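You operate a simulated robot arm through the tools that you are given. There is no shell and no other tool.

The job below is to be done with a simulated robot arm. You get a single attempt, and the scene is never put back.

TASK
Scrub the old grease off the wheel lock's plate, then oil a patch on it.
Fine: stiff brush to scrub, gold brush to oil, both back; leave the lock clamped in the vice. Set down upright: stiff brush, gold brush. A coat counts when it lies all over at full strength: go over it till it gets no stronger. What is to be rubbed or washed off counts as gone when no trace of it is left.

Only the result counts: the job must be done as asked and must still hold three seconds after the hand-in. Knocking over, shifting, dropping, spilling or breaking anything else fails it.

THE ROBOT
A 7-joint arm with a two-finger parallel gripper, fixed in place. Base frame: the origin is at the foot of the arm, x ahead of it, y to its left, z up; the work surface is at about z = 800. Units: mm, degrees, N and s.
With the tool pointing down near the work surface it reaches from about 320 to 740 mm from the base axis. Its first joint turns from -143.0 to 143.0 degrees. Payload 3 kg.
Tool frame: the origin (TCP) lies between the finger pads and is the grasp point; the fingertips stand 30 mm ahead of it; z points along the fingers, y is the line along which they close. Largest opening 94 mm; finger width 28, thickness 10; the body of the gripper, 50 by 96 mm, starts 55 mm behind the TCP.
Orientation is that of the tool frame in the base frame, as [roll, pitch, yaw] about the fixed x, y, z axes, in that order (R = Rz(yaw) Ry(pitch) Rx(roll)). With the fingers straight down and closing along the base's y, the tool's x points along the base's -x, its y along +y and its z along -z.

THE INTERFACE
- The arm moves only by the tool play_rows. Its argument "deltas" is a list of rows, each a list of 7 numbers: the shift along the tool's x, y, z in mm, then the turn, a rotation vector about the tool's x, y, z in rad, then the opening, from 0 (shut) to 1 (fully open). In form: [[dx, dy, dz, rx, ry, rz, claw], ...]. A call has 1 to 20 rows; each row shifts and turns the commanded pose from where the row before left it, along the tool's axes as they then stand. Each row takes 0.2 s and may step no farther than 50 mm and 8.6 degrees from the row before; otherwise, or with a gripper value out of range, the whole call is refused. Where a pose cannot be reached the arm comes as near as it can. A force on the tool above 40 N (or 10 N above the force at the start of the call, whichever is more), or a blocked arm, ends the call early, and 0.2 s more pass. Each finger travels about 45 mm/s and halts on what it meets, pressing with about 39 N; the grip force reading is that of the motor and also rises with nothing between the fingers. The clock runs only during rows and for 0.2 s after the last one: add rows that do not move to give the fingers time. It gives the time, the measured TCP pose, the force on the tool (base axes), the opening and the grip force at its end, in the units of the frame above (readings bear some noise), with the torque about the TCP (base axes, N m) and any sound that the robot's microphone picked up.
- Cameras (640 x 400 px; columns grow to the right, rows downward): "scene" is fixed at [218.2, -651.1, 1471.8]; the picture's right is [0.93, -0.37, 0.00], its down [-0.16, -0.41, -0.90] and it looks along [0.33, 0.84, -0.44] (base axes); focal length 317 px, centre (320, 200). "wrist" rides on the gripper at [76, 14, -102] in the tool frame; the picture's right is [-0.18, 0.98, 0.00], its down [-0.75, -0.14, -0.64] and it looks along [-0.63, -0.12, 0.77] (tool axes); focal length 243 px, centre (320, 200). There is no depth. A picture from a camera that has moved, and an enlarged one, comes with that camera's place and axes in the base frame and with its lens.
- camera(camera): a new picture of that camera. It takes no simulated time.
- lift_body(by): slides the trunk up (or, below 0, down) by that many mm; the arm rides with it, the base frame stays. It gives what a move gives, with no picture.
- close_up(camera, box): a new picture of the part [left, top, right, bottom] of that camera's present view, enlarged. It takes no simulated time.
- sign_off(): hands the job in; it is judged then, once.

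Nothing tells you positions but the pictures and the camera data. Unless the task says otherwise, let go and move clear before handing in.

The tools are called after "Request:" by a JSON object that holds its "fn" and its "kwargs". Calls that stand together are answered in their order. play_rows: Moves the arm, as the interface text tells. Its arguments: {"type":"object","properties":{"deltas":{"type":"array","items":{"type":"array","items":{"type":"number"}}}},"required":["deltas"]} The other tools are called the same way: lift_body (by) slides the trunk up or down; camera (camera) takes a picture; close_up (camera, box) takes an enlarged picture of a part of a camera's view; sign_off () hands the job in.

At the start:

```text
clock: 0.0
ee_pos: [531.3, 276.8, 1208.6]
tcp_rot: [-179.8, 0.0, 180.0]
ft_force: [1.4, -0.4, 0.3]
moment: [-0.02, 0.03, 0.0]
grip_width: 94.1
grasp_force: 0.0
trunk travel left (down, up): [-225.0, 165.0]
```

scene: 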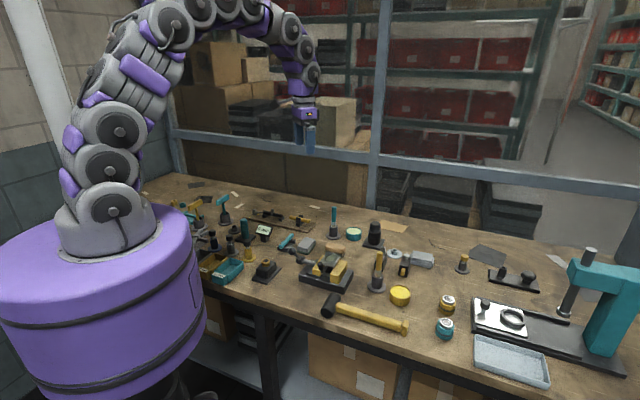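
wrist: 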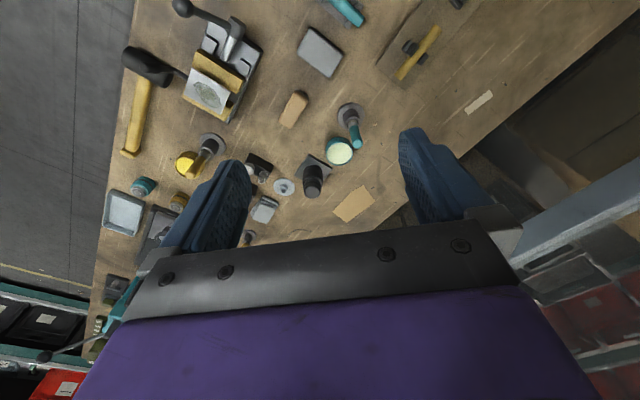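

I see a cluttered workbench with a vice (holding a light plate with a ring/grease patch), several brushes standing upright, pots and tins. I'll look closer before moving.

Request:
{"fn": "close_up", "kwargs": {"camera": "scene", "box": [180, 190, 340, 290]}}

Request:
{"fn": "close_up", "kwargs": {"camera": "scene", "box": [290, 200, 450, 300]}}

Request:
{"fn": "close_up", "kwargs": {"camera": "scene", "box": [300, 250, 460, 350]}}

Request:
{"fn": "close_up", "kwargs": {"camera": "scene", "box": [420, 230, 640, 390]}}

Request:
{"fn": "close_up", "kwargs": {"camera": "wrist", "box": [100, 0, 260, 120]}}

Request:
{"fn": "close_up", "kwargs": {"camera": "wrist", "box": [100, 80, 400, 260]}}

```text
4.00 times, centred on (260, 240) of scene
camera zoom: at [218.2, -651.1, 1471.8], right [0.93, -0.37, 0.0], down [-0.16, -0.41, -0.9], along [0.33, 0.84, -0.44], focal length 1266 px, centre (560, 40)
```

zoom: 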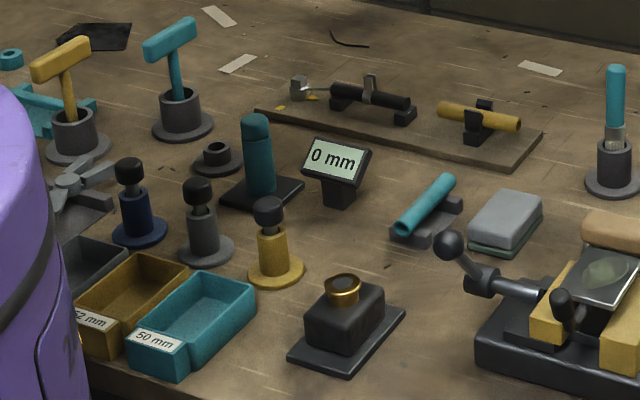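

```text
4.00 times, centred on (370, 250) of scene
camera zoom: at [218.2, -651.1, 1471.8], right [0.93, -0.37, 0.0], down [-0.16, -0.41, -0.9], along [0.33, 0.84, -0.44], focal length 1266 px, centre (120, 0)
```

zoom: 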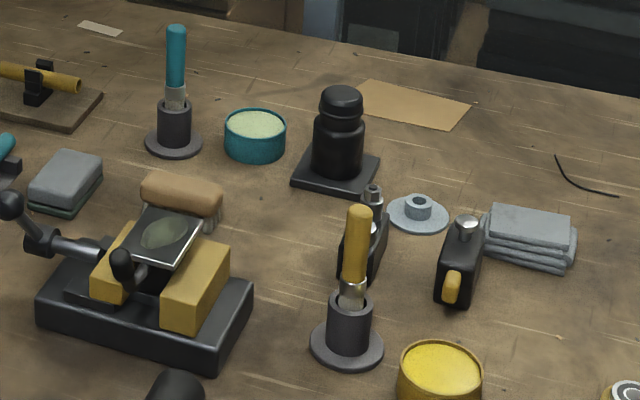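

```text
4.00 times, centred on (380, 300) of scene
camera zoom: at [218.2, -651.1, 1471.8], right [0.93, -0.37, 0.0], down [-0.16, -0.41, -0.9], along [0.33, 0.84, -0.44], focal length 1266 px, centre (80, -200)
```

zoom: 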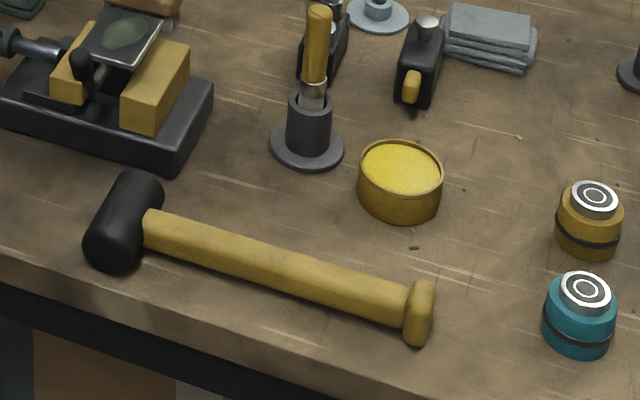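

```text
2.50 times, centred on (530, 310) of scene
camera zoom: at [218.2, -651.1, 1471.8], right [0.93, -0.37, 0.0], down [-0.16, -0.41, -0.9], along [0.33, 0.84, -0.44], focal length 792 px, centre (-205, -75)
```

zoom: 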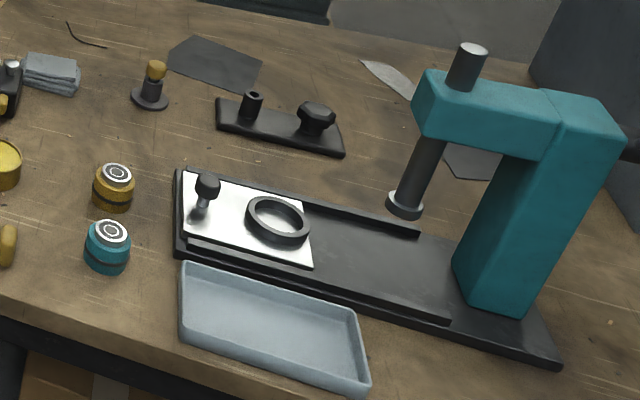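

```text
3.33 times, centred on (180, 60) of wrist
camera zoom: at [456.0, 290.6, 1311.1], right [0.18, 0.98, 0.0], down [0.75, -0.14, 0.64], along [0.63, -0.12, -0.77], focal length 809 px, centre (787, 667)
```

zoom: 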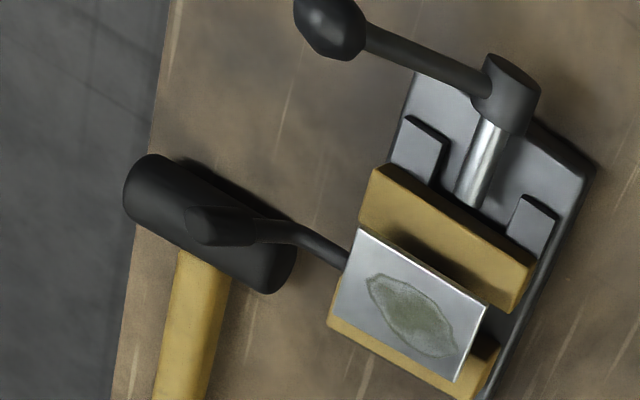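

```text
2.13 times, centred on (250, 170) of wrist
camera zoom: at [456.0, 290.6, 1311.1], right [0.18, 0.98, 0.0], down [0.75, -0.14, 0.64], along [0.63, -0.12, -0.77], focal length 518 px, centre (469, 264)
```

zoom: 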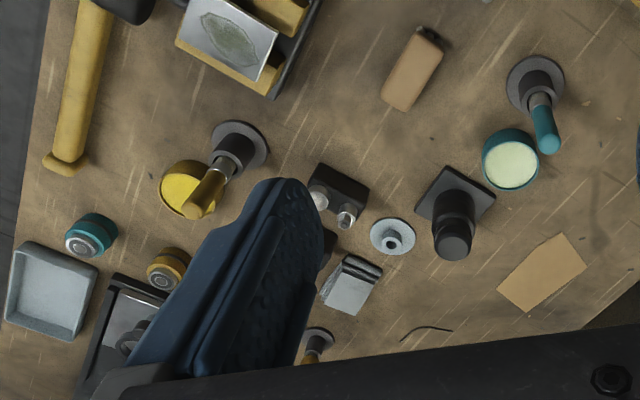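

The plate (with its grease smear) sits in the vice at roughly (545, 83, 885), the gold brush stands in a holder near (665, 0), the gold pot is near (686, -86), and a tan scrub block lies near (609, 200). I'll move the wrist camera above the vice for a better look.

Request:
{"fn": "play_rows", "kwargs": {"deltas": [[-2.3, -32.3, 21.3, 0, 0, 0, 1], [-2.3, -32.3, 21.3, 0, 0, 0, 1], [-2.3, -32.3, 21.3, 0, 0, 0, 1], [-2.3, -32.3, 21.3, 0, 0, 0, 1], [-2.3, -32.3, 21.3, 0, 0, 0, 1], [-2.3, -32.3, 21.3, 0, 0, 0, 1], [0, 0, 0, 0, 0, 0, 1]]}}

Request:
{"fn": "camera", "kwargs": {"camera": "wrist"}}

Request:
{"fn": "camera", "kwargs": {"camera": "scene"}}

```text
clock: 1.6
ee_pos: [544.1, 80.7, 1084.2]
tcp_rot: [180.0, 0.1, -179.9]
ft_force: [0.7, -0.1, -0.2]
moment: [0.0, 0.0, -0.01]
grip_width: 94.1
grasp_force: 0.1
trunk travel left (down, up): [-225.0, 165.0]
```

```text
taken
camera wrist: at [468.9, 95.2, 1185.9], right [0.18, 0.98, 0.0], down [0.75, -0.14, 0.64], along [0.63, -0.12, -0.77], focal length 243 px, centre (320, 200)
```

wrist: 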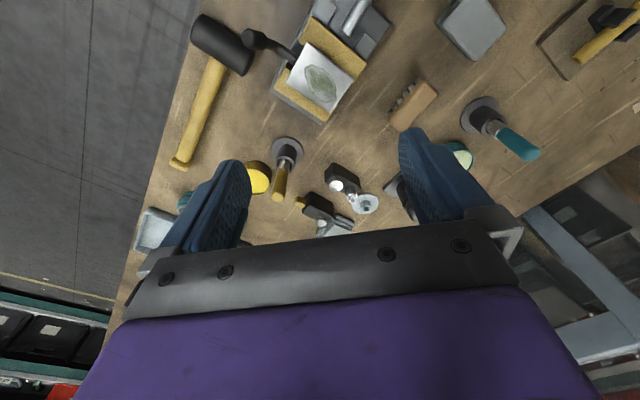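

```text
taken
```

scene: 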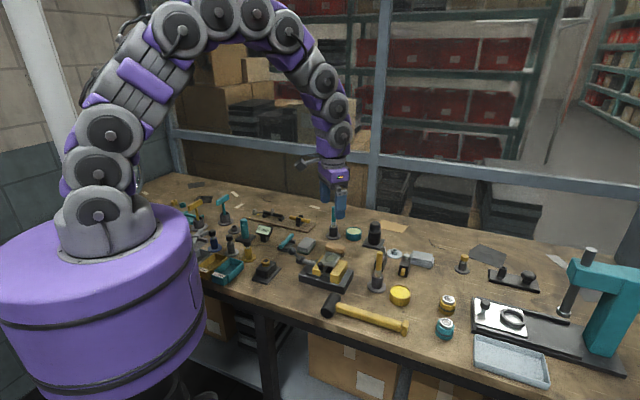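

Request:
{"fn": "close_up", "kwargs": {"camera": "wrist", "box": [260, 0, 400, 130]}}

Request:
{"fn": "close_up", "kwargs": {"camera": "wrist", "box": [380, 60, 560, 180]}}

Request:
{"fn": "close_up", "kwargs": {"camera": "wrist", "box": [240, 120, 400, 240]}}

Request:
{"fn": "close_up", "kwargs": {"camera": "scene", "box": [290, 240, 360, 300]}}

```text
3.08 times, centred on (330, 65) of wrist
camera zoom: at [468.9, 95.2, 1185.9], right [0.18, 0.98, 0.0], down [0.75, -0.14, 0.64], along [0.63, -0.12, -0.77], focal length 746 px, centre (289, 615)
```

zoom: 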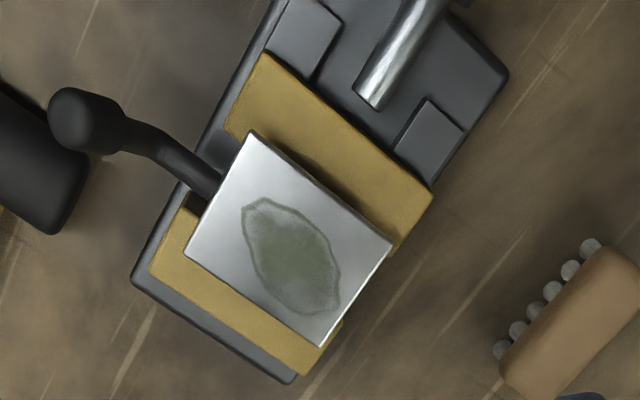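

```text
3.33 times, centred on (470, 120) of wrist
camera zoom: at [468.9, 95.2, 1185.9], right [0.18, 0.98, 0.0], down [0.75, -0.14, 0.64], along [0.63, -0.12, -0.77], focal length 809 px, centre (-180, 467)
```

zoom: 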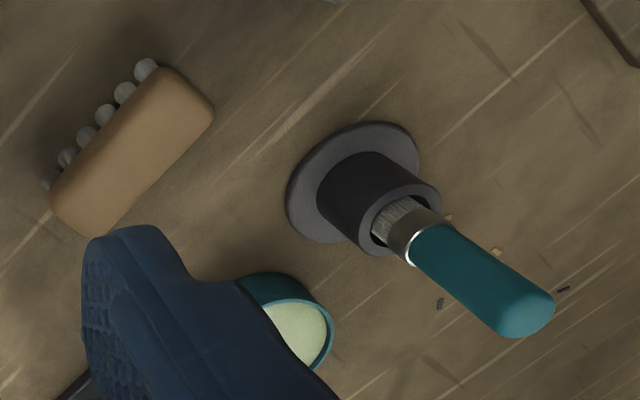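

```text
3.33 times, centred on (320, 180) of wrist
camera zoom: at [468.9, 95.2, 1185.9], right [0.18, 0.98, 0.0], down [0.75, -0.14, 0.64], along [0.63, -0.12, -0.77], focal length 809 px, centre (320, 267)
```

zoom: 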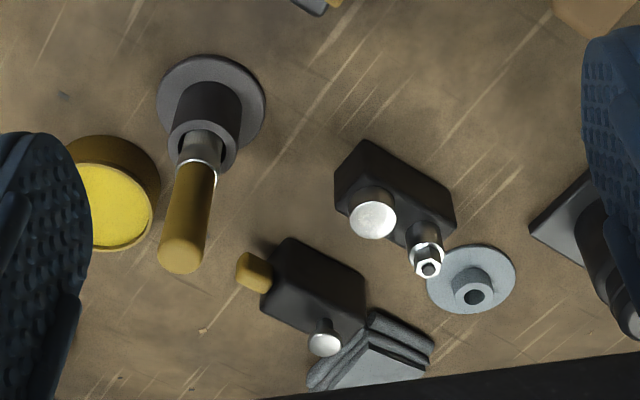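

```text
6.67 times, centred on (325, 270) of scene
camera zoom: at [218.2, -651.1, 1471.8], right [0.93, -0.37, 0.0], down [-0.16, -0.41, -0.9], along [0.33, 0.84, -0.44], focal length 2111 px, centre (287, -267)
```

zoom: 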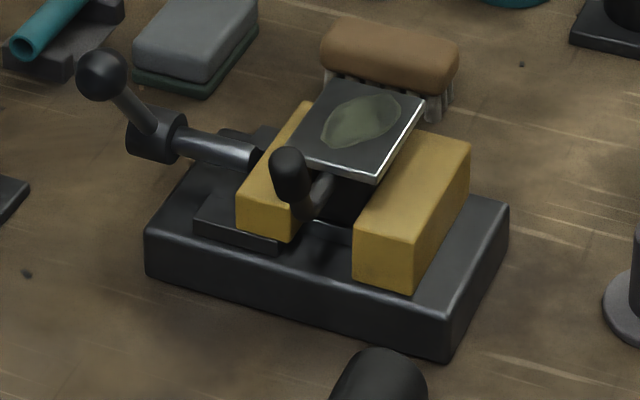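

The lock's plate is level at about z=880, about 62x47 mm, centred near (540, 82), long axis turned about 46°. The tan block with bristle tufts is the stiff brush at about (611, 207); I'll turn the hand to its short axis and hover over it for a better look.

Request:
{"fn": "play_rows", "kwargs": {"deltas": [[0, 0, 0, 0, 0, 0.1397, 1], [0, 0, 0, 0, 0, 0.1397, 1], [0, 0, 0, 0, 0, 0.1397, 1], [0, 0, 0, 0, 0, 0.1397, 1], [0, 0, 0, 0, 0, 0.1397, 1], [0, 0, 0, 0, 0, 0.1397, 1], [12.2, 33.5, 21, 0, 0, 0, 1], [12.2, 33.5, 21, 0, 0, 0, 1], [12.2, 33.5, 21, 0, 0, 0, 1], [12.2, 33.5, 21, 0, 0, 0, 1], [0, 0, 0, 0, 0, 0, 1]]}}

Request:
{"fn": "camera", "kwargs": {"camera": "wrist"}}

Request:
{"fn": "close_up", "kwargs": {"camera": "wrist", "box": [230, 40, 430, 165]}}

```text
clock: 4.0
ee_pos: [607.7, 208.3, 999.8]
tcp_rot: [179.9, 0.0, 131.9]
ft_force: [0.8, -0.7, -0.5]
moment: [-0.01, 0.02, 0.0]
grip_width: 93.9
grasp_force: 0.0
trunk travel left (down, up): [-225.0, 165.0]
```

```text
taken
camera wrist: at [568.9, 273.2, 1102.1], right [0.85, 0.52, 0.0], down [0.4, -0.65, 0.64], along [0.34, -0.55, -0.77], focal length 243 px, centre (320, 200)
```

wrist: 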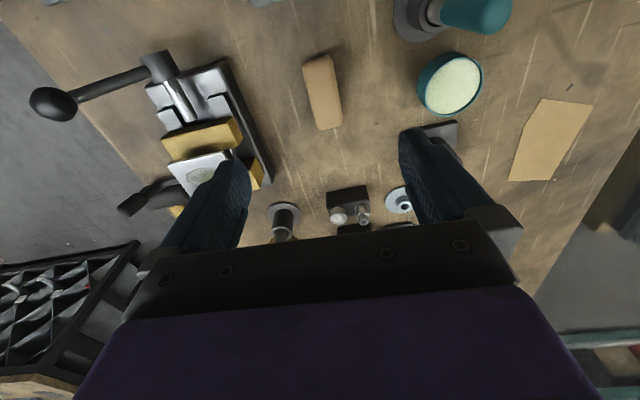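

```text
3.20 times, centred on (330, 102) of wrist
camera zoom: at [568.9, 273.2, 1102.1], right [0.85, 0.52, 0.0], down [0.4, -0.65, 0.64], along [0.34, -0.55, -0.77], focal length 776 px, centre (288, 512)
```

zoom: 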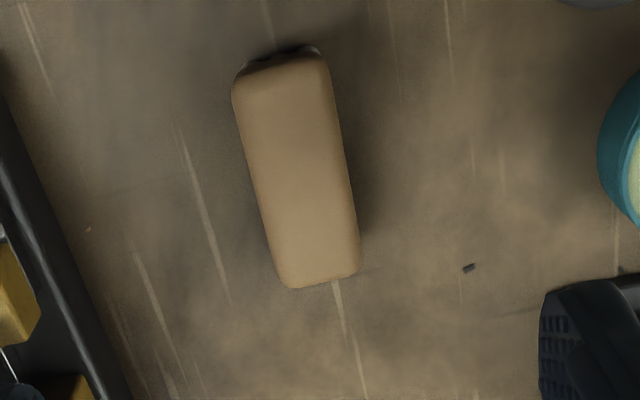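

The stiff brush's block is about 67x28 mm, about 2° off my finger line. Next I check its height from the scene camera.

Request:
{"fn": "close_up", "kwargs": {"camera": "scene", "box": [310, 225, 358, 265]}}

Request:
{"fn": "camera", "kwargs": {"camera": "scene"}}

```text
10.00 times, centred on (334, 245) of scene
camera zoom: at [218.2, -651.1, 1471.8], right [0.93, -0.37, 0.0], down [-0.16, -0.41, -0.9], along [0.33, 0.84, -0.44], focal length 3166 px, centre (180, -250)
```

zoom: 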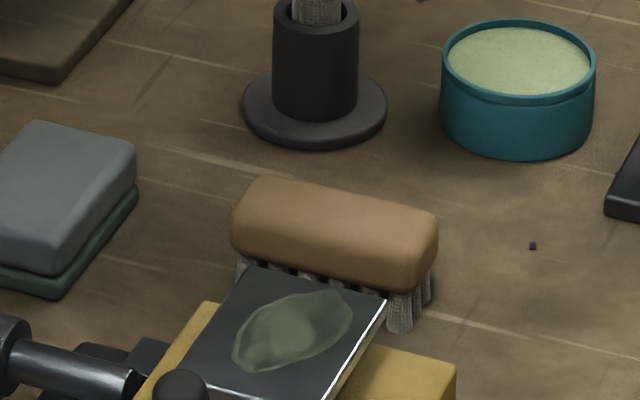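

```text
taken
```

scene: 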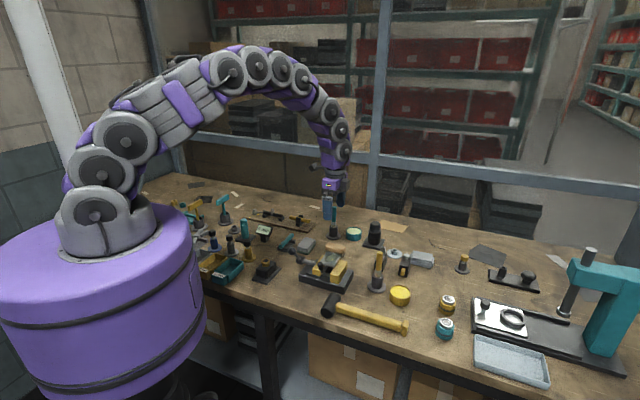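

The block top is about z=830 with bristles about 13 mm long, so I'll grip the wood with fingertips near z=811. First I go to z=900 with the correction and check alignment.

Request:
{"fn": "play_rows", "kwargs": {"deltas": [[-5.8, 3.4, 20, 0, 0, -0.034, 1], [0, 0, 40, 0, 0, 0, 1], [0, 0, 40, 0, 0, 0, 1], [0, 0, 0, 0, 0, 0, 1]]}}

Request:
{"fn": "camera", "kwargs": {"camera": "wrist"}}

Request:
{"fn": "close_up", "kwargs": {"camera": "scene", "box": [300, 205, 380, 265]}}

```text
clock: 5.0
ee_pos: [616.6, 206.9, 898.5]
tcp_rot: [-180.0, 0.1, 134.1]
ft_force: [-0.5, 1.0, 0.3]
moment: [-0.01, 0.02, -0.01]
grip_width: 94.2
grasp_force: 0.1
trunk travel left (down, up): [-225.0, 165.0]
```

```text
taken
camera wrist: at [574.8, 271.1, 1001.2], right [0.83, 0.55, 0.0], down [0.42, -0.64, 0.64], along [0.35, -0.54, -0.77], focal length 243 px, centre (320, 200)
```

wrist: 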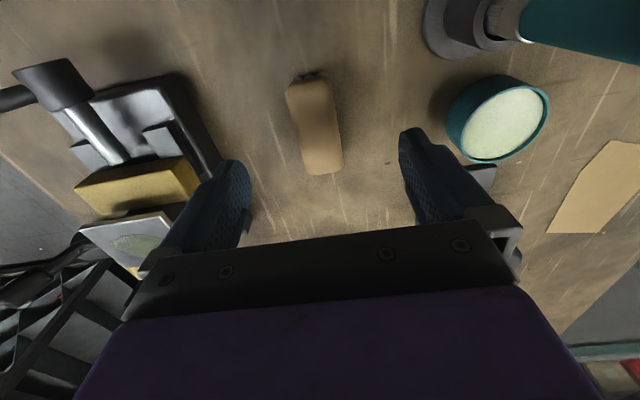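

```text
6.67 times, centred on (340, 235) of scene
camera zoom: at [218.2, -651.1, 1471.8], right [0.93, -0.37, 0.0], down [-0.16, -0.41, -0.9], along [0.33, 0.84, -0.44], focal length 2111 px, centre (187, -33)
```

zoom: 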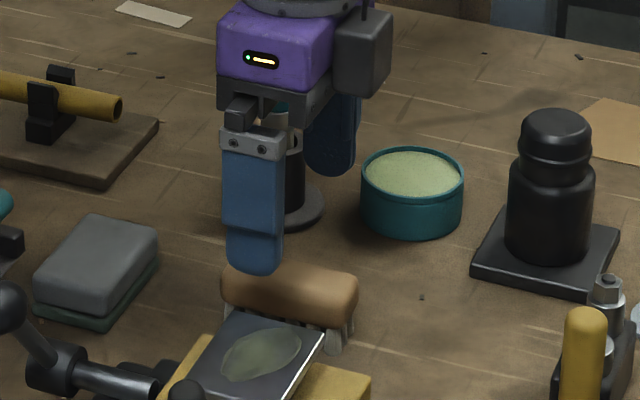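

Aligned within 2 mm. I'll descend to TCP z≈841.

Request:
{"fn": "play_rows", "kwargs": {"deltas": [[0, -2, 20, 0, 0, 0.02, 1], [0, 0, 20, 0, 0, 0, 1], [0, 0, 17.5, 0, 0, 0, 1], [0, 0, 0, 0, 0, 0, 1]]}}

Request:
{"fn": "camera", "kwargs": {"camera": "wrist"}}

Request:
{"fn": "close_up", "kwargs": {"camera": "scene", "box": [300, 215, 364, 263]}}

```text
clock: 6.0
ee_pos: [615.9, 203.2, 841.7]
tcp_rot: [180.0, 0.0, 133.0]
ft_force: [0.8, -0.6, 0.9]
moment: [-0.01, 0.01, 0.01]
grip_width: 93.9
grasp_force: 0.1
trunk travel left (down, up): [-225.0, 165.0]
```

```text
taken
camera wrist: at [575.9, 269.2, 943.6], right [0.85, 0.53, 0.0], down [0.41, -0.65, 0.64], along [0.34, -0.54, -0.77], focal length 243 px, centre (320, 200)
```

wrist: 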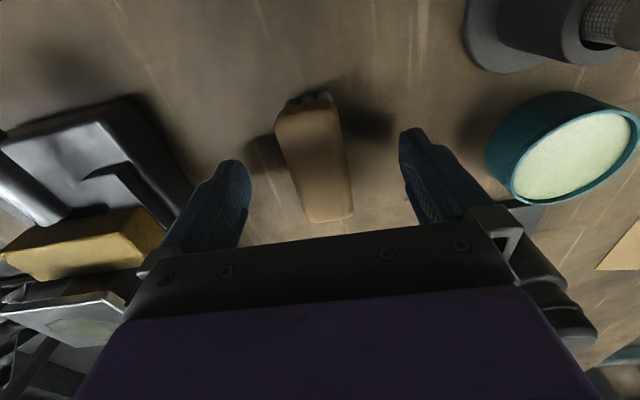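

```text
8.33 times, centred on (332, 239) of scene
camera zoom: at [218.2, -651.1, 1471.8], right [0.93, -0.37, 0.0], down [-0.16, -0.41, -0.9], along [0.33, 0.84, -0.44], focal length 2638 px, centre (220, -125)
```

zoom: 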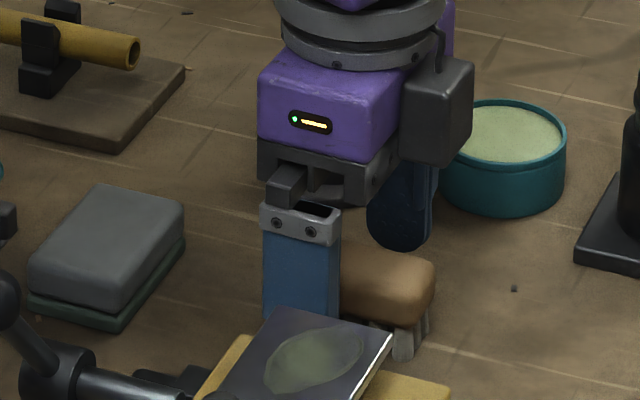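

Block centred between the fingers, so I'll close the gripper on it.

Request:
{"fn": "play_rows", "kwargs": {"deltas": [[2.5, 1.0, 0, 0, 0, 0, 1], [0, 0, 0, 0, 0, 0, 0.45], [0, 0, 0, 0, 0, 0, 0.3], [0, 0, 0, 0, 0, 0, 0.1], [0, 0, 0, 0, 0, 0, 0], [0, 0, 0, 0, 0, 0, 0], [0, 0, 0, 0, 0, 0, 0]]}}

Request:
{"fn": "camera", "kwargs": {"camera": "wrist"}}

Request:
{"fn": "close_up", "kwargs": {"camera": "scene", "box": [300, 215, 364, 263]}}

```text
clock: 7.6
ee_pos: [615.9, 206.8, 842.3]
tcp_rot: [180.0, 0.1, 132.8]
ft_force: [3.2, 0.5, 15.5]
moment: [-0.3, -0.18, 0.1]
grip_width: 31.2
grasp_force: 39.0
trunk travel left (down, up): [-225.0, 165.0]
```

```text
taken
camera wrist: at [575.0, 271.7, 944.4], right [0.85, 0.53, 0.0], down [0.41, -0.65, 0.64], along [0.34, -0.54, -0.77], focal length 243 px, centre (320, 200)
```

wrist: 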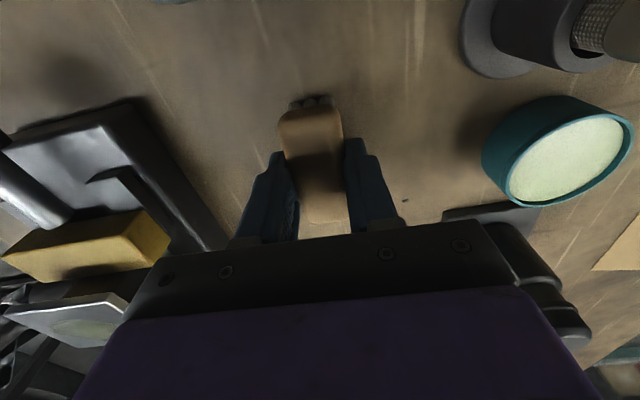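

```text
8.33 times, centred on (332, 239) of scene
camera zoom: at [218.2, -651.1, 1471.8], right [0.93, -0.37, 0.0], down [-0.16, -0.41, -0.9], along [0.33, 0.84, -0.44], focal length 2638 px, centre (220, -125)
```

zoom: 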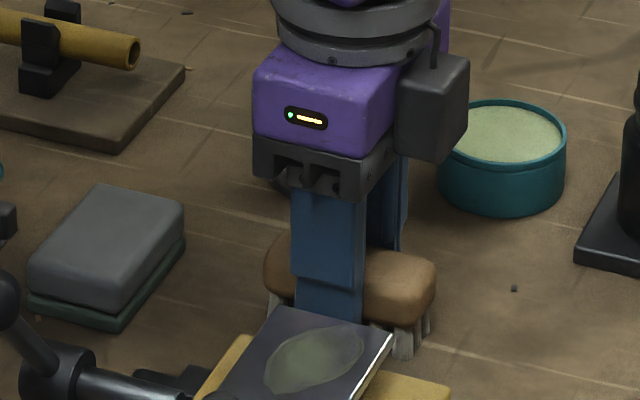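

The brush is gripped (31 mm wide). I'll lift slowly and watch the reading.

Request:
{"fn": "play_rows", "kwargs": {"deltas": [[0, 0, -3, 0, 0, 0, 0], [0, 0, -5, 0, 0, 0, 0], [0, 0, -10, 0, 0, 0, 0], [0, 0, 0, 0, 0, 0, 0]]}}

Request:
{"fn": "close_up", "kwargs": {"camera": "scene", "box": [300, 215, 364, 263]}}

Request:
{"fn": "close_up", "kwargs": {"camera": "wrist", "box": [240, 80, 400, 260]}}

```text
clock: 8.6
ee_pos: [615.8, 206.4, 858.6]
tcp_rot: [180.0, 0.0, 132.8]
ft_force: [0.3, 0.1, -0.4]
moment: [0.01, -0.01, -0.01]
grip_width: 30.9
grasp_force: 39.2
trunk travel left (down, up): [-225.0, 165.0]
```

```text
8.33 times, centred on (332, 239) of scene
camera zoom: at [218.2, -651.1, 1471.8], right [0.93, -0.37, 0.0], down [-0.16, -0.41, -0.9], along [0.33, 0.84, -0.44], focal length 2638 px, centre (220, -125)
```

zoom: 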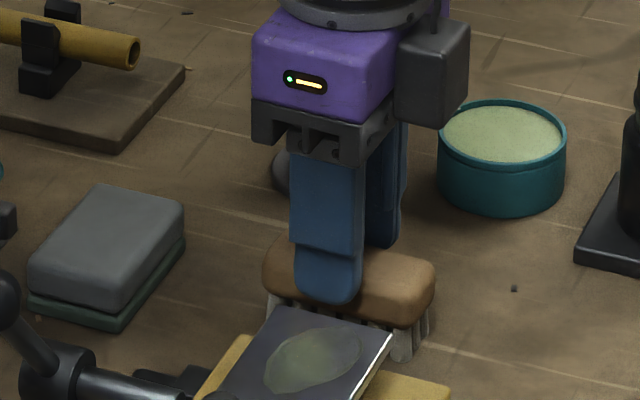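

```text
2.22 times, centred on (320, 170) of wrist
camera zoom: at [574.4, 271.4, 961.0], right [0.85, 0.53, 0.0], down [0.41, -0.65, 0.64], along [0.34, -0.54, -0.77], focal length 539 px, centre (320, 267)
```

zoom: 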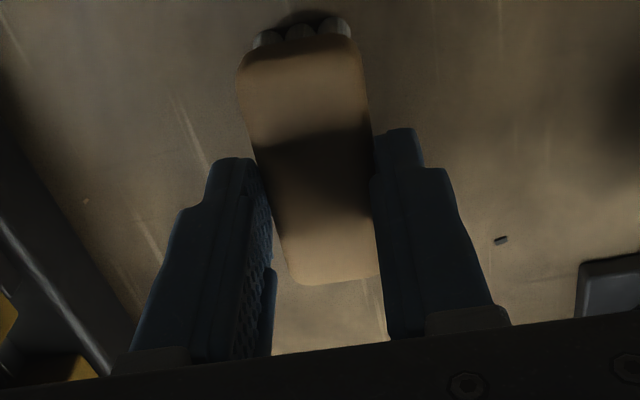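

The fingers slid up the wood and the brush stayed on the table undisturbed. I'll open, go a little lower, regrip and lift in tiny steps while watching forces.

Request:
{"fn": "play_rows", "kwargs": {"deltas": [[0, 0, 0, 0, 0, 0, 0.55], [0, 0, 0, 0, 0, 0, 0.55], [0, 0, 10, 0, 0, 0, 0.55], [0, 0, 10, 0, 0, 0, 0.55], [0, 0, 0, 0, 0, 0, 0.55]]}}

Request:
{"fn": "close_up", "kwargs": {"camera": "wrist", "box": [220, 60, 420, 260]}}

Request:
{"fn": "close_up", "kwargs": {"camera": "scene", "box": [300, 215, 364, 263]}}

```text
clock: 9.8
ee_pos: [613.7, 207.7, 837.9]
tcp_rot: [180.0, -0.1, 132.8]
ft_force: [0.9, -0.1, 0.3]
moment: [0.05, -0.02, -0.04]
grip_width: 51.7
grasp_force: 0.0
trunk travel left (down, up): [-225.0, 165.0]
```

```text
2.00 times, centred on (320, 160) of wrist
camera zoom: at [574.2, 272.4, 940.2], right [0.85, 0.53, 0.0], down [0.41, -0.65, 0.64], along [0.34, -0.54, -0.77], focal length 485 px, centre (320, 280)
```

zoom: 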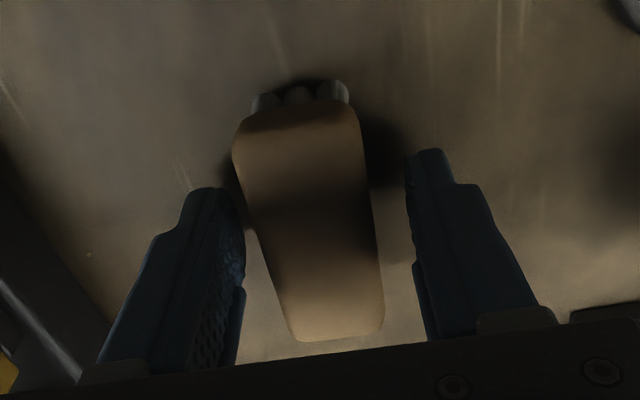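

```text
8.33 times, centred on (332, 239) of scene
camera zoom: at [218.2, -651.1, 1471.8], right [0.93, -0.37, 0.0], down [-0.16, -0.41, -0.9], along [0.33, 0.84, -0.44], focal length 2638 px, centre (220, -125)
```

zoom: 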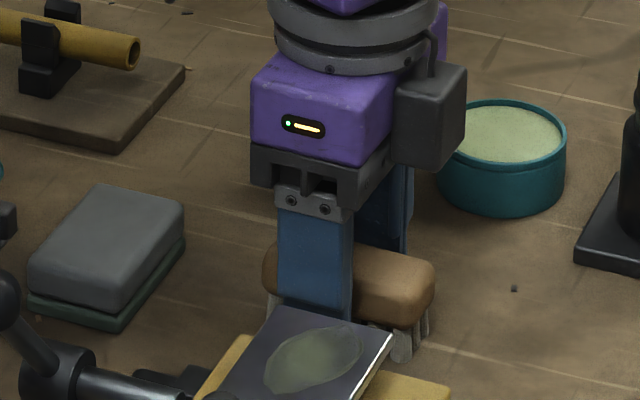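

Now closing again at this lower height and checking force before lifting.

Request:
{"fn": "play_rows", "kwargs": {"deltas": [[0, 0, 0, 0, 0, 0, 0.3], [0, 0, 0, 0, 0, 0, 0.1], [0, 0, 0, 0, 0, 0, 0], [0, 0, 0, 0, 0, 0, 0], [0, 0, 0, 0, 0, 0, 0]]}}

Request:
{"fn": "play_rows", "kwargs": {"deltas": [[0, 0, -2, 0, 0, 0, 0], [0, 0, 0, 0, 0, 0, 0]]}}

Request:
{"fn": "play_rows", "kwargs": {"deltas": [[0, 0, -3, 0, 0, 0, 0], [0, 0, 0, 0, 0, 0, 0]]}}

Request:
{"fn": "close_up", "kwargs": {"camera": "scene", "box": [300, 215, 364, 263]}}

Request:
{"fn": "close_up", "kwargs": {"camera": "wrist", "box": [220, 60, 420, 260]}}

```text
clock: 11.0
ee_pos: [614.5, 206.9, 837.3]
tcp_rot: [-180.0, 0.0, 132.8]
ft_force: [0.4, -0.3, -0.3]
moment: [-0.05, -0.02, -0.02]
grip_width: 35.5
grasp_force: 39.3
trunk travel left (down, up): [-225.0, 165.0]
```

```text
clock: 11.6
ee_pos: [615.5, 207.4, 840.0]
tcp_rot: [-179.9, 0.0, 132.8]
ft_force: [-0.4, 0.0, -1.1]
moment: [-0.02, 0.01, 0.01]
grip_width: 35.6
grasp_force: 39.5
trunk travel left (down, up): [-225.0, 165.0]
```

```text
clock: 12.2
ee_pos: [614.4, 207.0, 842.6]
tcp_rot: [180.0, 0.0, 132.8]
ft_force: [0.1, 0.3, -0.2]
moment: [0.03, 0.0, 0.05]
grip_width: 35.6
grasp_force: 39.3
trunk travel left (down, up): [-225.0, 165.0]
```

```text
8.33 times, centred on (332, 239) of scene
camera zoom: at [218.2, -651.1, 1471.8], right [0.93, -0.37, 0.0], down [-0.16, -0.41, -0.9], along [0.33, 0.84, -0.44], focal length 2638 px, centre (220, -125)
```

zoom: 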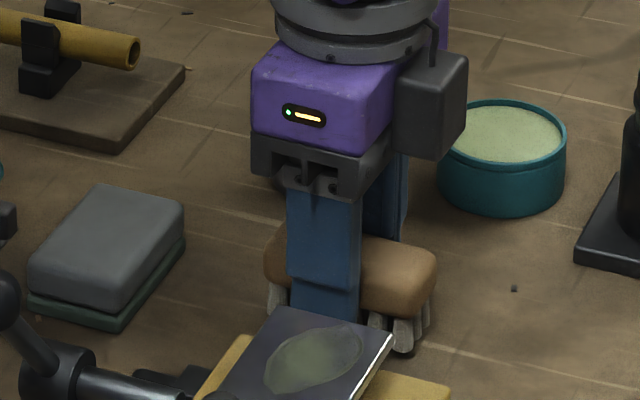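

```text
2.00 times, centred on (320, 160) of wrist
camera zoom: at [574.2, 271.6, 945.7], right [0.85, 0.53, 0.0], down [0.41, -0.65, 0.64], along [0.34, -0.54, -0.77], focal length 485 px, centre (320, 280)
```

zoom: 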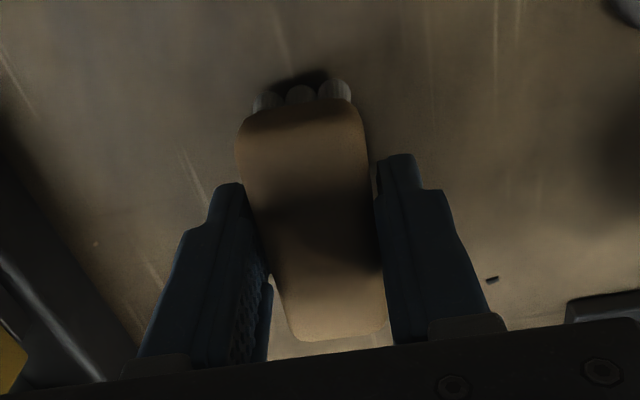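

This time it holds at 35.6 mm and the brush appears to have risen. I'll lift further and check.

Request:
{"fn": "play_rows", "kwargs": {"deltas": [[0, 0, -8, 0, 0, 0, 0], [0, 0, -12, 0, 0, 0, 0], [0, 0, -15, 0, 0, 0, 0], [0, 0, -15, 0, 0, 0, 0], [0, 0, 0, 0, 0, 0, 0]]}}

Request:
{"fn": "close_up", "kwargs": {"camera": "scene", "box": [300, 205, 364, 253]}}

Request:
{"fn": "close_up", "kwargs": {"camera": "wrist", "box": [220, 60, 420, 260]}}

```text
clock: 13.4
ee_pos: [614.3, 205.6, 892.8]
tcp_rot: [180.0, 0.0, 132.9]
ft_force: [-1.1, -0.2, -0.7]
moment: [0.0, -0.02, -0.02]
grip_width: 35.7
grasp_force: 39.1
trunk travel left (down, up): [-225.0, 165.0]
```

```text
8.33 times, centred on (332, 229) of scene
camera zoom: at [218.2, -651.1, 1471.8], right [0.93, -0.37, 0.0], down [-0.16, -0.41, -0.9], along [0.33, 0.84, -0.44], focal length 2638 px, centre (220, -42)
```

zoom: 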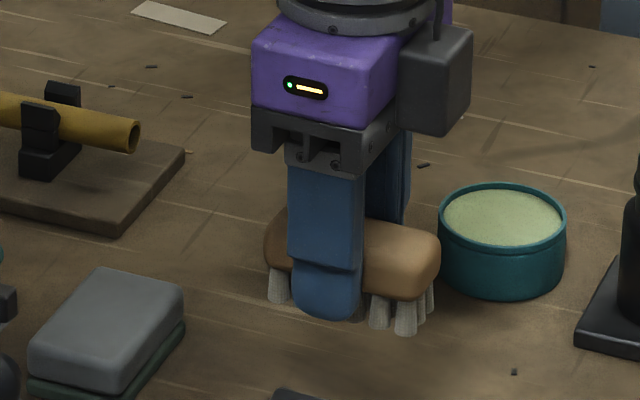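

```text
2.00 times, centred on (320, 160) of wrist
camera zoom: at [574.0, 271.4, 995.9], right [0.85, 0.53, 0.0], down [0.41, -0.65, 0.64], along [0.34, -0.54, -0.77], focal length 485 px, centre (320, 280)
```

zoom: 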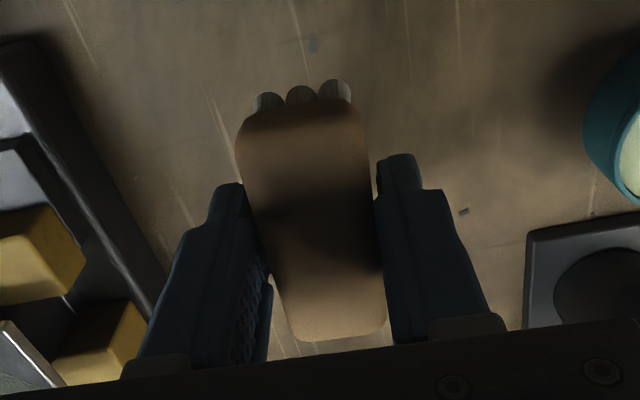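

The brush is held firmly: tuft bottoms sit about 37 mm below the TCP, 7 mm below the fingertips. I'll carry it above the plate at a safe height.

Request:
{"fn": "play_rows", "kwargs": {"deltas": [[0, 0, -28, 0, 0, 0, 0], [0, 0, -29, 0, 0, 0, 0], [-9.95, -34.7, 0, 0, 0, 0, 0], [-9.95, -34.7, 0, 0, 0, 0, 0], [-9.95, -34.7, 0, 0, 0, 0, 0], [-9.95, -34.7, 0, 0, 0, 0, 0], [0, 0, 0, 0, 0, 0, 0]]}}

Request:
{"fn": "camera", "kwargs": {"camera": "wrist"}}

Request:
{"fn": "close_up", "kwargs": {"camera": "scene", "box": [280, 215, 376, 287]}}

```text
clock: 15.0
ee_pos: [540.3, 81.9, 950.0]
tcp_rot: [179.9, 0.0, 132.8]
ft_force: [-0.4, -0.3, -0.7]
moment: [0.0, 0.01, 0.03]
grip_width: 35.4
grasp_force: 38.8
trunk travel left (down, up): [-225.0, 165.0]
```

```text
taken
camera wrist: at [500.6, 148.3, 1053.0], right [0.85, 0.53, 0.0], down [0.41, -0.65, 0.64], along [0.34, -0.54, -0.77], focal length 243 px, centre (320, 200)
```

wrist: 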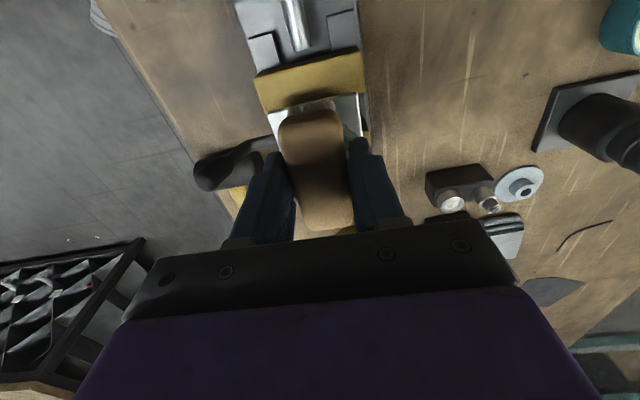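

```text
5.56 times, centred on (328, 251) of scene
camera zoom: at [218.2, -651.1, 1471.8], right [0.93, -0.37, 0.0], down [-0.16, -0.41, -0.9], along [0.33, 0.84, -0.44], focal length 1759 px, centre (276, -83)
```

zoom: 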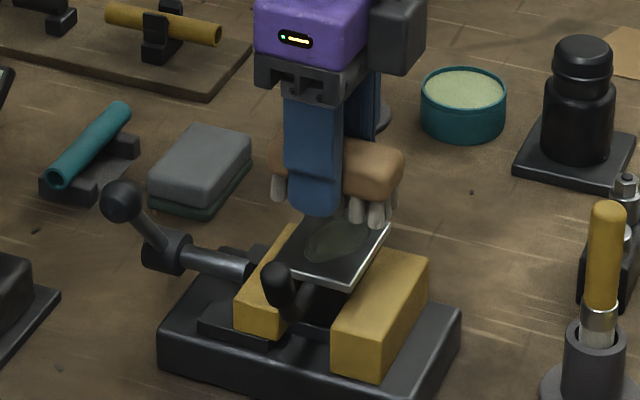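

The brush hovers above the plate, aligned with it. Now lowering to just above contact, then feeling for it.

Request:
{"fn": "play_rows", "kwargs": {"deltas": [[0, 0, 13, 0, 0, 0, 0], [0, 0, 13, 0, 0, 0, 0], [0, 0, 0, 0, 0, 0, 0]]}}

Request:
{"fn": "play_rows", "kwargs": {"deltas": [[0, 0, 2, 0, 0, 0, 0], [0, 0, 2, 0, 0, 0, 0], [0, 0, 0, 0, 0, 0, 0]]}}

Request:
{"fn": "close_up", "kwargs": {"camera": "scene", "box": [296, 235, 360, 283]}}

```text
clock: 15.8
ee_pos: [539.7, 83.0, 923.1]
tcp_rot: [180.0, 0.0, 132.9]
ft_force: [1.2, 0.0, -0.2]
moment: [-0.02, -0.02, 0.01]
grip_width: 35.6
grasp_force: 38.7
trunk travel left (down, up): [-225.0, 165.0]
```

```text
clock: 16.6
ee_pos: [539.0, 81.5, 921.7]
tcp_rot: [179.8, 0.1, 132.8]
ft_force: [3.6, 0.6, 37.0]
moment: [0.01, -0.05, -0.01]
grip_width: 35.8
grasp_force: 39.4
trunk travel left (down, up): [-225.0, 165.0]
```

```text
8.33 times, centred on (328, 259) of scene
camera zoom: at [218.2, -651.1, 1471.8], right [0.93, -0.37, 0.0], down [-0.16, -0.41, -0.9], along [0.33, 0.84, -0.44], focal length 2638 px, centre (253, -292)
```

zoom: 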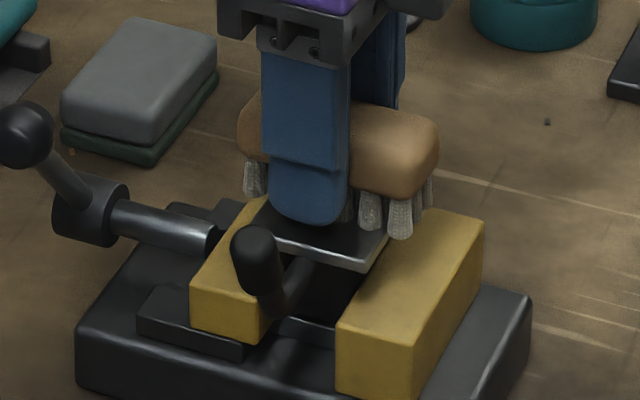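

Contact at TCP z≈922 with 37 N — too firm, so I back off slightly for moderate pressure and begin scrubbing strokes along the plate's long axis.

Request:
{"fn": "play_rows", "kwargs": {"deltas": [[0, 0, -1.2, 0, 0, 0, 0], [0, 5, 0, 0, 0, 0, 0], [0, 5, 0, 0, 0, 0, 0], [0, -5, 0, 0, 0, 0, 0], [0, -5, 0, 0, 0, 0, 0]]}}

Request:
{"fn": "close_up", "kwargs": {"camera": "scene", "box": [296, 235, 360, 283]}}

```text
clock: 17.8
ee_pos: [540.7, 84.9, 922.3]
tcp_rot: [179.9, 0.0, 132.8]
ft_force: [3.5, 2.1, 10.4]
moment: [0.21, -0.26, -0.01]
grip_width: 35.7
grasp_force: 39.2
trunk travel left (down, up): [-225.0, 165.0]
```

```text
8.33 times, centred on (328, 259) of scene
camera zoom: at [218.2, -651.1, 1471.8], right [0.93, -0.37, 0.0], down [-0.16, -0.41, -0.9], along [0.33, 0.84, -0.44], focal length 2638 px, centre (253, -292)
```

zoom: 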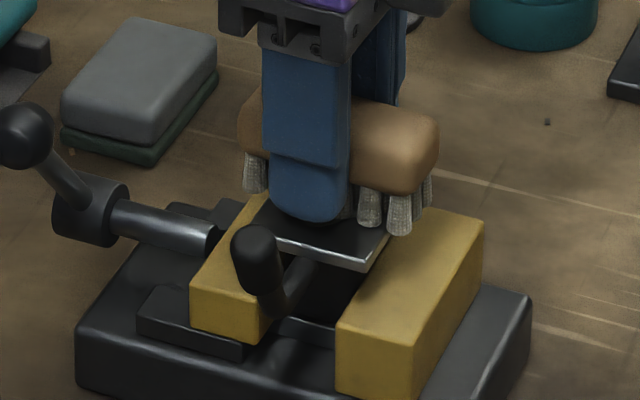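

Pressure ~10 N with small drag: good. Running longer strokes of ±20 mm.

Request:
{"fn": "play_rows", "kwargs": {"deltas": [[0, 10, 0, 0, 0, 0, 0], [0, 10, 0, 0, 0, 0, 0], [0, -10, 0, 0, 0, 0, 0], [0, -10, 0, 0, 0, 0, 0], [0, -10, 0, 0, 0, 0, 0], [0, -10, 0, 0, 0, 0, 0], [0, 10, 0, 0, 0, 0, 0], [0, 10, 0, 0, 0, 0, 0], [0, 10, 0, 0, 0, 0, 0], [0, 10, 0, 0, 0, 0, 0], [0, -10, 0, 0, 0, 0, 0], [0, -10, 0, 0, 0, 0, 0], [0, -10, 0, 0, 0, 0, 0], [0, -10, 0, 0, 0, 0, 0], [0, 10, 0, 0, 0, 0, 0], [0, 10, 0, 0, 0, 0, 0]]}}

Request:
{"fn": "close_up", "kwargs": {"camera": "scene", "box": [296, 235, 360, 283]}}

Request:
{"fn": "camera", "kwargs": {"camera": "wrist"}}

```text
clock: 21.2
ee_pos: [540.7, 82.0, 922.8]
tcp_rot: [179.9, 0.0, 132.7]
ft_force: [0.4, -2.5, 6.6]
moment: [-0.05, -0.06, 0.01]
grip_width: 35.7
grasp_force: 39.1
trunk travel left (down, up): [-225.0, 165.0]
```

```text
8.33 times, centred on (328, 259) of scene
camera zoom: at [218.2, -651.1, 1471.8], right [0.93, -0.37, 0.0], down [-0.16, -0.41, -0.9], along [0.33, 0.84, -0.44], focal length 2638 px, centre (253, -292)
```

zoom: 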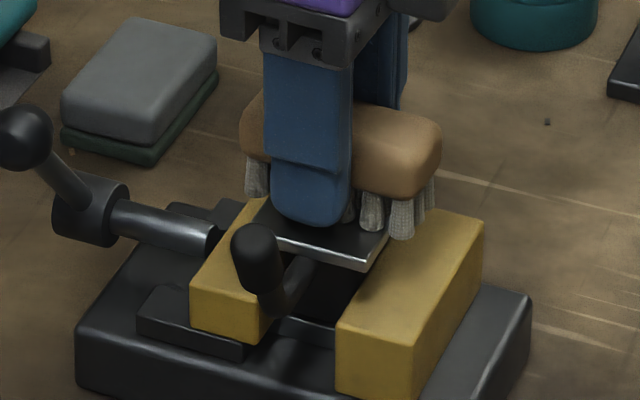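

```text
taken
camera wrist: at [499.8, 147.4, 1024.4], right [0.85, 0.53, 0.0], down [0.41, -0.65, 0.64], along [0.34, -0.54, -0.77], focal length 243 px, centre (320, 200)
```

wrist: 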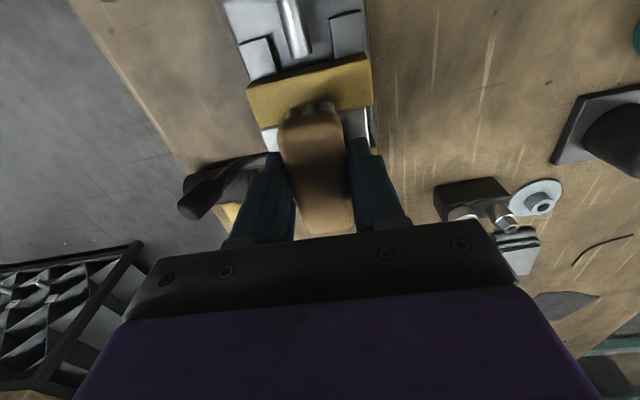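

Let me lift and move aside to see how the grease is doing.

Request:
{"fn": "play_rows", "kwargs": {"deltas": [[0, 0, -20, 0, 0, 0, 0], [0, 0, -20, 0, 0, 0, 0], [0, 40, 0, 0, 0, 0, 0], [0, 40, 0, 0, 0, 0, 0], [0, 0, 0, 0, 0, 0, 0]]}}

Request:
{"fn": "close_up", "kwargs": {"camera": "scene", "box": [296, 235, 360, 283]}}

Request:
{"fn": "camera", "kwargs": {"camera": "wrist"}}

```text
clock: 22.4
ee_pos: [595.8, 138.0, 960.4]
tcp_rot: [179.9, 0.0, 132.8]
ft_force: [-0.2, 0.1, -1.3]
moment: [0.01, 0.02, -0.02]
grip_width: 35.6
grasp_force: 38.5
trunk travel left (down, up): [-225.0, 165.0]
```

```text
8.33 times, centred on (328, 259) of scene
camera zoom: at [218.2, -651.1, 1471.8], right [0.93, -0.37, 0.0], down [-0.16, -0.41, -0.9], along [0.33, 0.84, -0.44], focal length 2638 px, centre (253, -292)
```

zoom: 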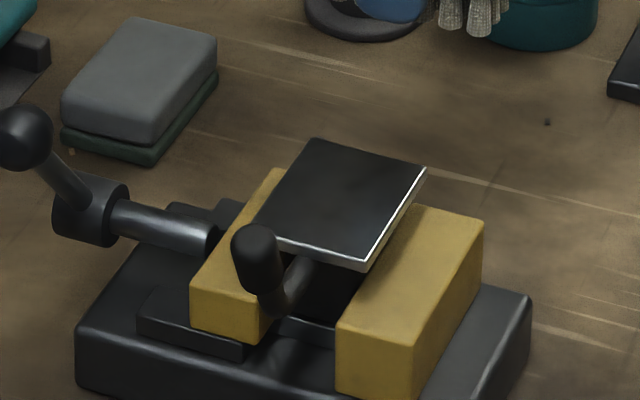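

```text
taken
camera wrist: at [556.2, 203.5, 1063.8], right [0.85, 0.53, 0.0], down [0.41, -0.65, 0.64], along [0.34, -0.54, -0.77], focal length 243 px, centre (320, 200)
```

wrist: 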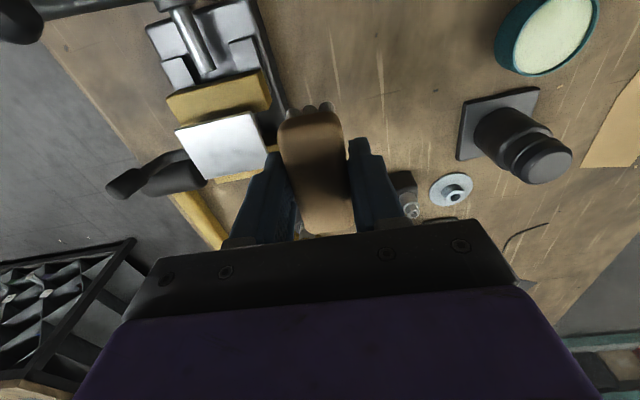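

The smear seems gone; I'll zoom in for traces.

Request:
{"fn": "close_up", "kwargs": {"camera": "wrist", "box": [160, 95, 290, 195]}}

Request:
{"fn": "close_up", "kwargs": {"camera": "scene", "box": [316, 247, 342, 268]}}

```text
4.00 times, centred on (225, 145) of wrist
camera zoom: at [556.2, 203.5, 1063.8], right [0.85, 0.53, 0.0], down [0.41, -0.65, 0.64], along [0.34, -0.54, -0.77], focal length 970 px, centre (700, 420)
```

zoom: 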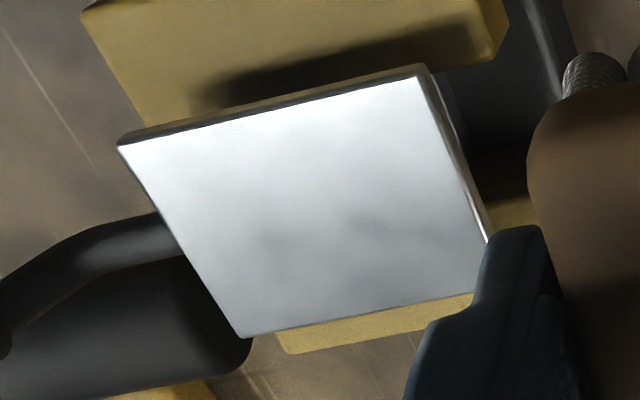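

```text
16.00 times, centred on (329, 258) of scene
camera zoom: at [218.2, -651.1, 1471.8], right [0.93, -0.37, 0.0], down [-0.16, -0.41, -0.9], along [0.33, 0.84, -0.44], focal length 5066 px, centre (176, -720)
```

zoom: 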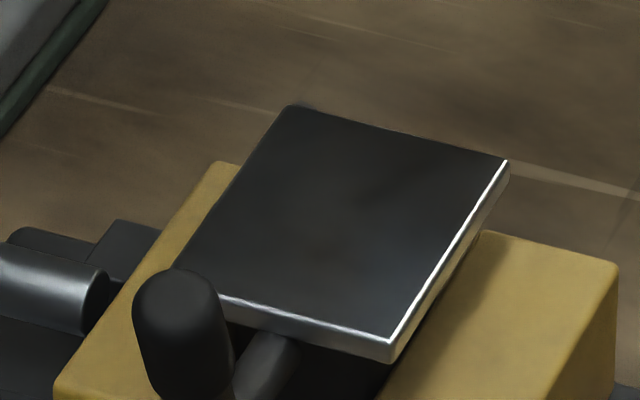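

The plate looks clean, but I'll do one more pass with slight sideways offsets to be sure no trace is left between tuft lines.

Request:
{"fn": "play_rows", "kwargs": {"deltas": [[0, -40, 0, 0, 0, 0, 0], [0, -40, 0, 0, 0, 0, 0], [0, 0, 18, 0, 0, 0, 0], [0, 0, 18, 0, 0, 0, 0], [0, 0, 4.4, 0, 0, 0, 0], [5, 0, 0, 0, 0, 0, 0], [0, 10, 0, 0, 0, 0, 0], [0, 10, 0, 0, 0, 0, 0], [-5, -10, 0, 0, 0, 0, 0], [0, -10, 0, 0, 0, 0, 0], [0, -10, 0, 0, 0, 0, 0], [0, -10, 0, 0, 0, 0, 0], [-5, 10, 0, 0, 0, 0, 0], [0, 10, 0, 0, 0, 0, 0], [0, 10, 0, 0, 0, 0, 0], [0, 10, 0, 0, 0, 0, 0]]}}

Request:
{"fn": "play_rows", "kwargs": {"deltas": [[2, -10, 0, 0, 0, 0, 0], [0, -10, 0, 0, 0, 0, 0], [0, -10, 0, 0, 0, 0, 0], [0, -10, 0, 0, 0, 0, 0], [5, 10, 0, 0, 0, 0, 0], [0, 10, 0, 0, 0, 0, 0], [0, 10, 0, 0, 0, 0, 0], [0, 10, 0, 0, 0, 0, 0], [-5, -10, 0, 0, 0, 0, 0], [-5, -10, 0, 0, 0, 0, 0], [5, 0, 0, 0, 0, 0, 0], [3, 0, 0, 0, 0, 0, 0]]}}

Request:
{"fn": "close_up", "kwargs": {"camera": "scene", "box": [296, 235, 360, 283]}}

```text
clock: 25.8
ee_pos: [557.8, 93.7, 921.2]
tcp_rot: [180.0, 0.1, 132.8]
ft_force: [-0.9, -1.3, 3.2]
moment: [-0.06, 0.08, 0.0]
grip_width: 35.6
grasp_force: 39.5
trunk travel left (down, up): [-225.0, 165.0]
```

```text
clock: 28.4
ee_pos: [538.4, 82.5, 920.6]
tcp_rot: [180.0, -0.1, 132.9]
ft_force: [-0.5, -1.5, 0.7]
moment: [-0.06, 0.0, -0.03]
grip_width: 35.5
grasp_force: 39.0
trunk travel left (down, up): [-225.0, 165.0]
```

```text
8.33 times, centred on (328, 259) of scene
camera zoom: at [218.2, -651.1, 1471.8], right [0.93, -0.37, 0.0], down [-0.16, -0.41, -0.9], along [0.33, 0.84, -0.44], focal length 2638 px, centre (253, -292)
```

zoom: 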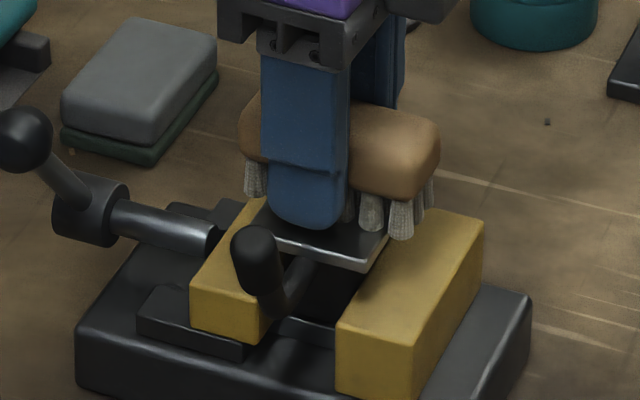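

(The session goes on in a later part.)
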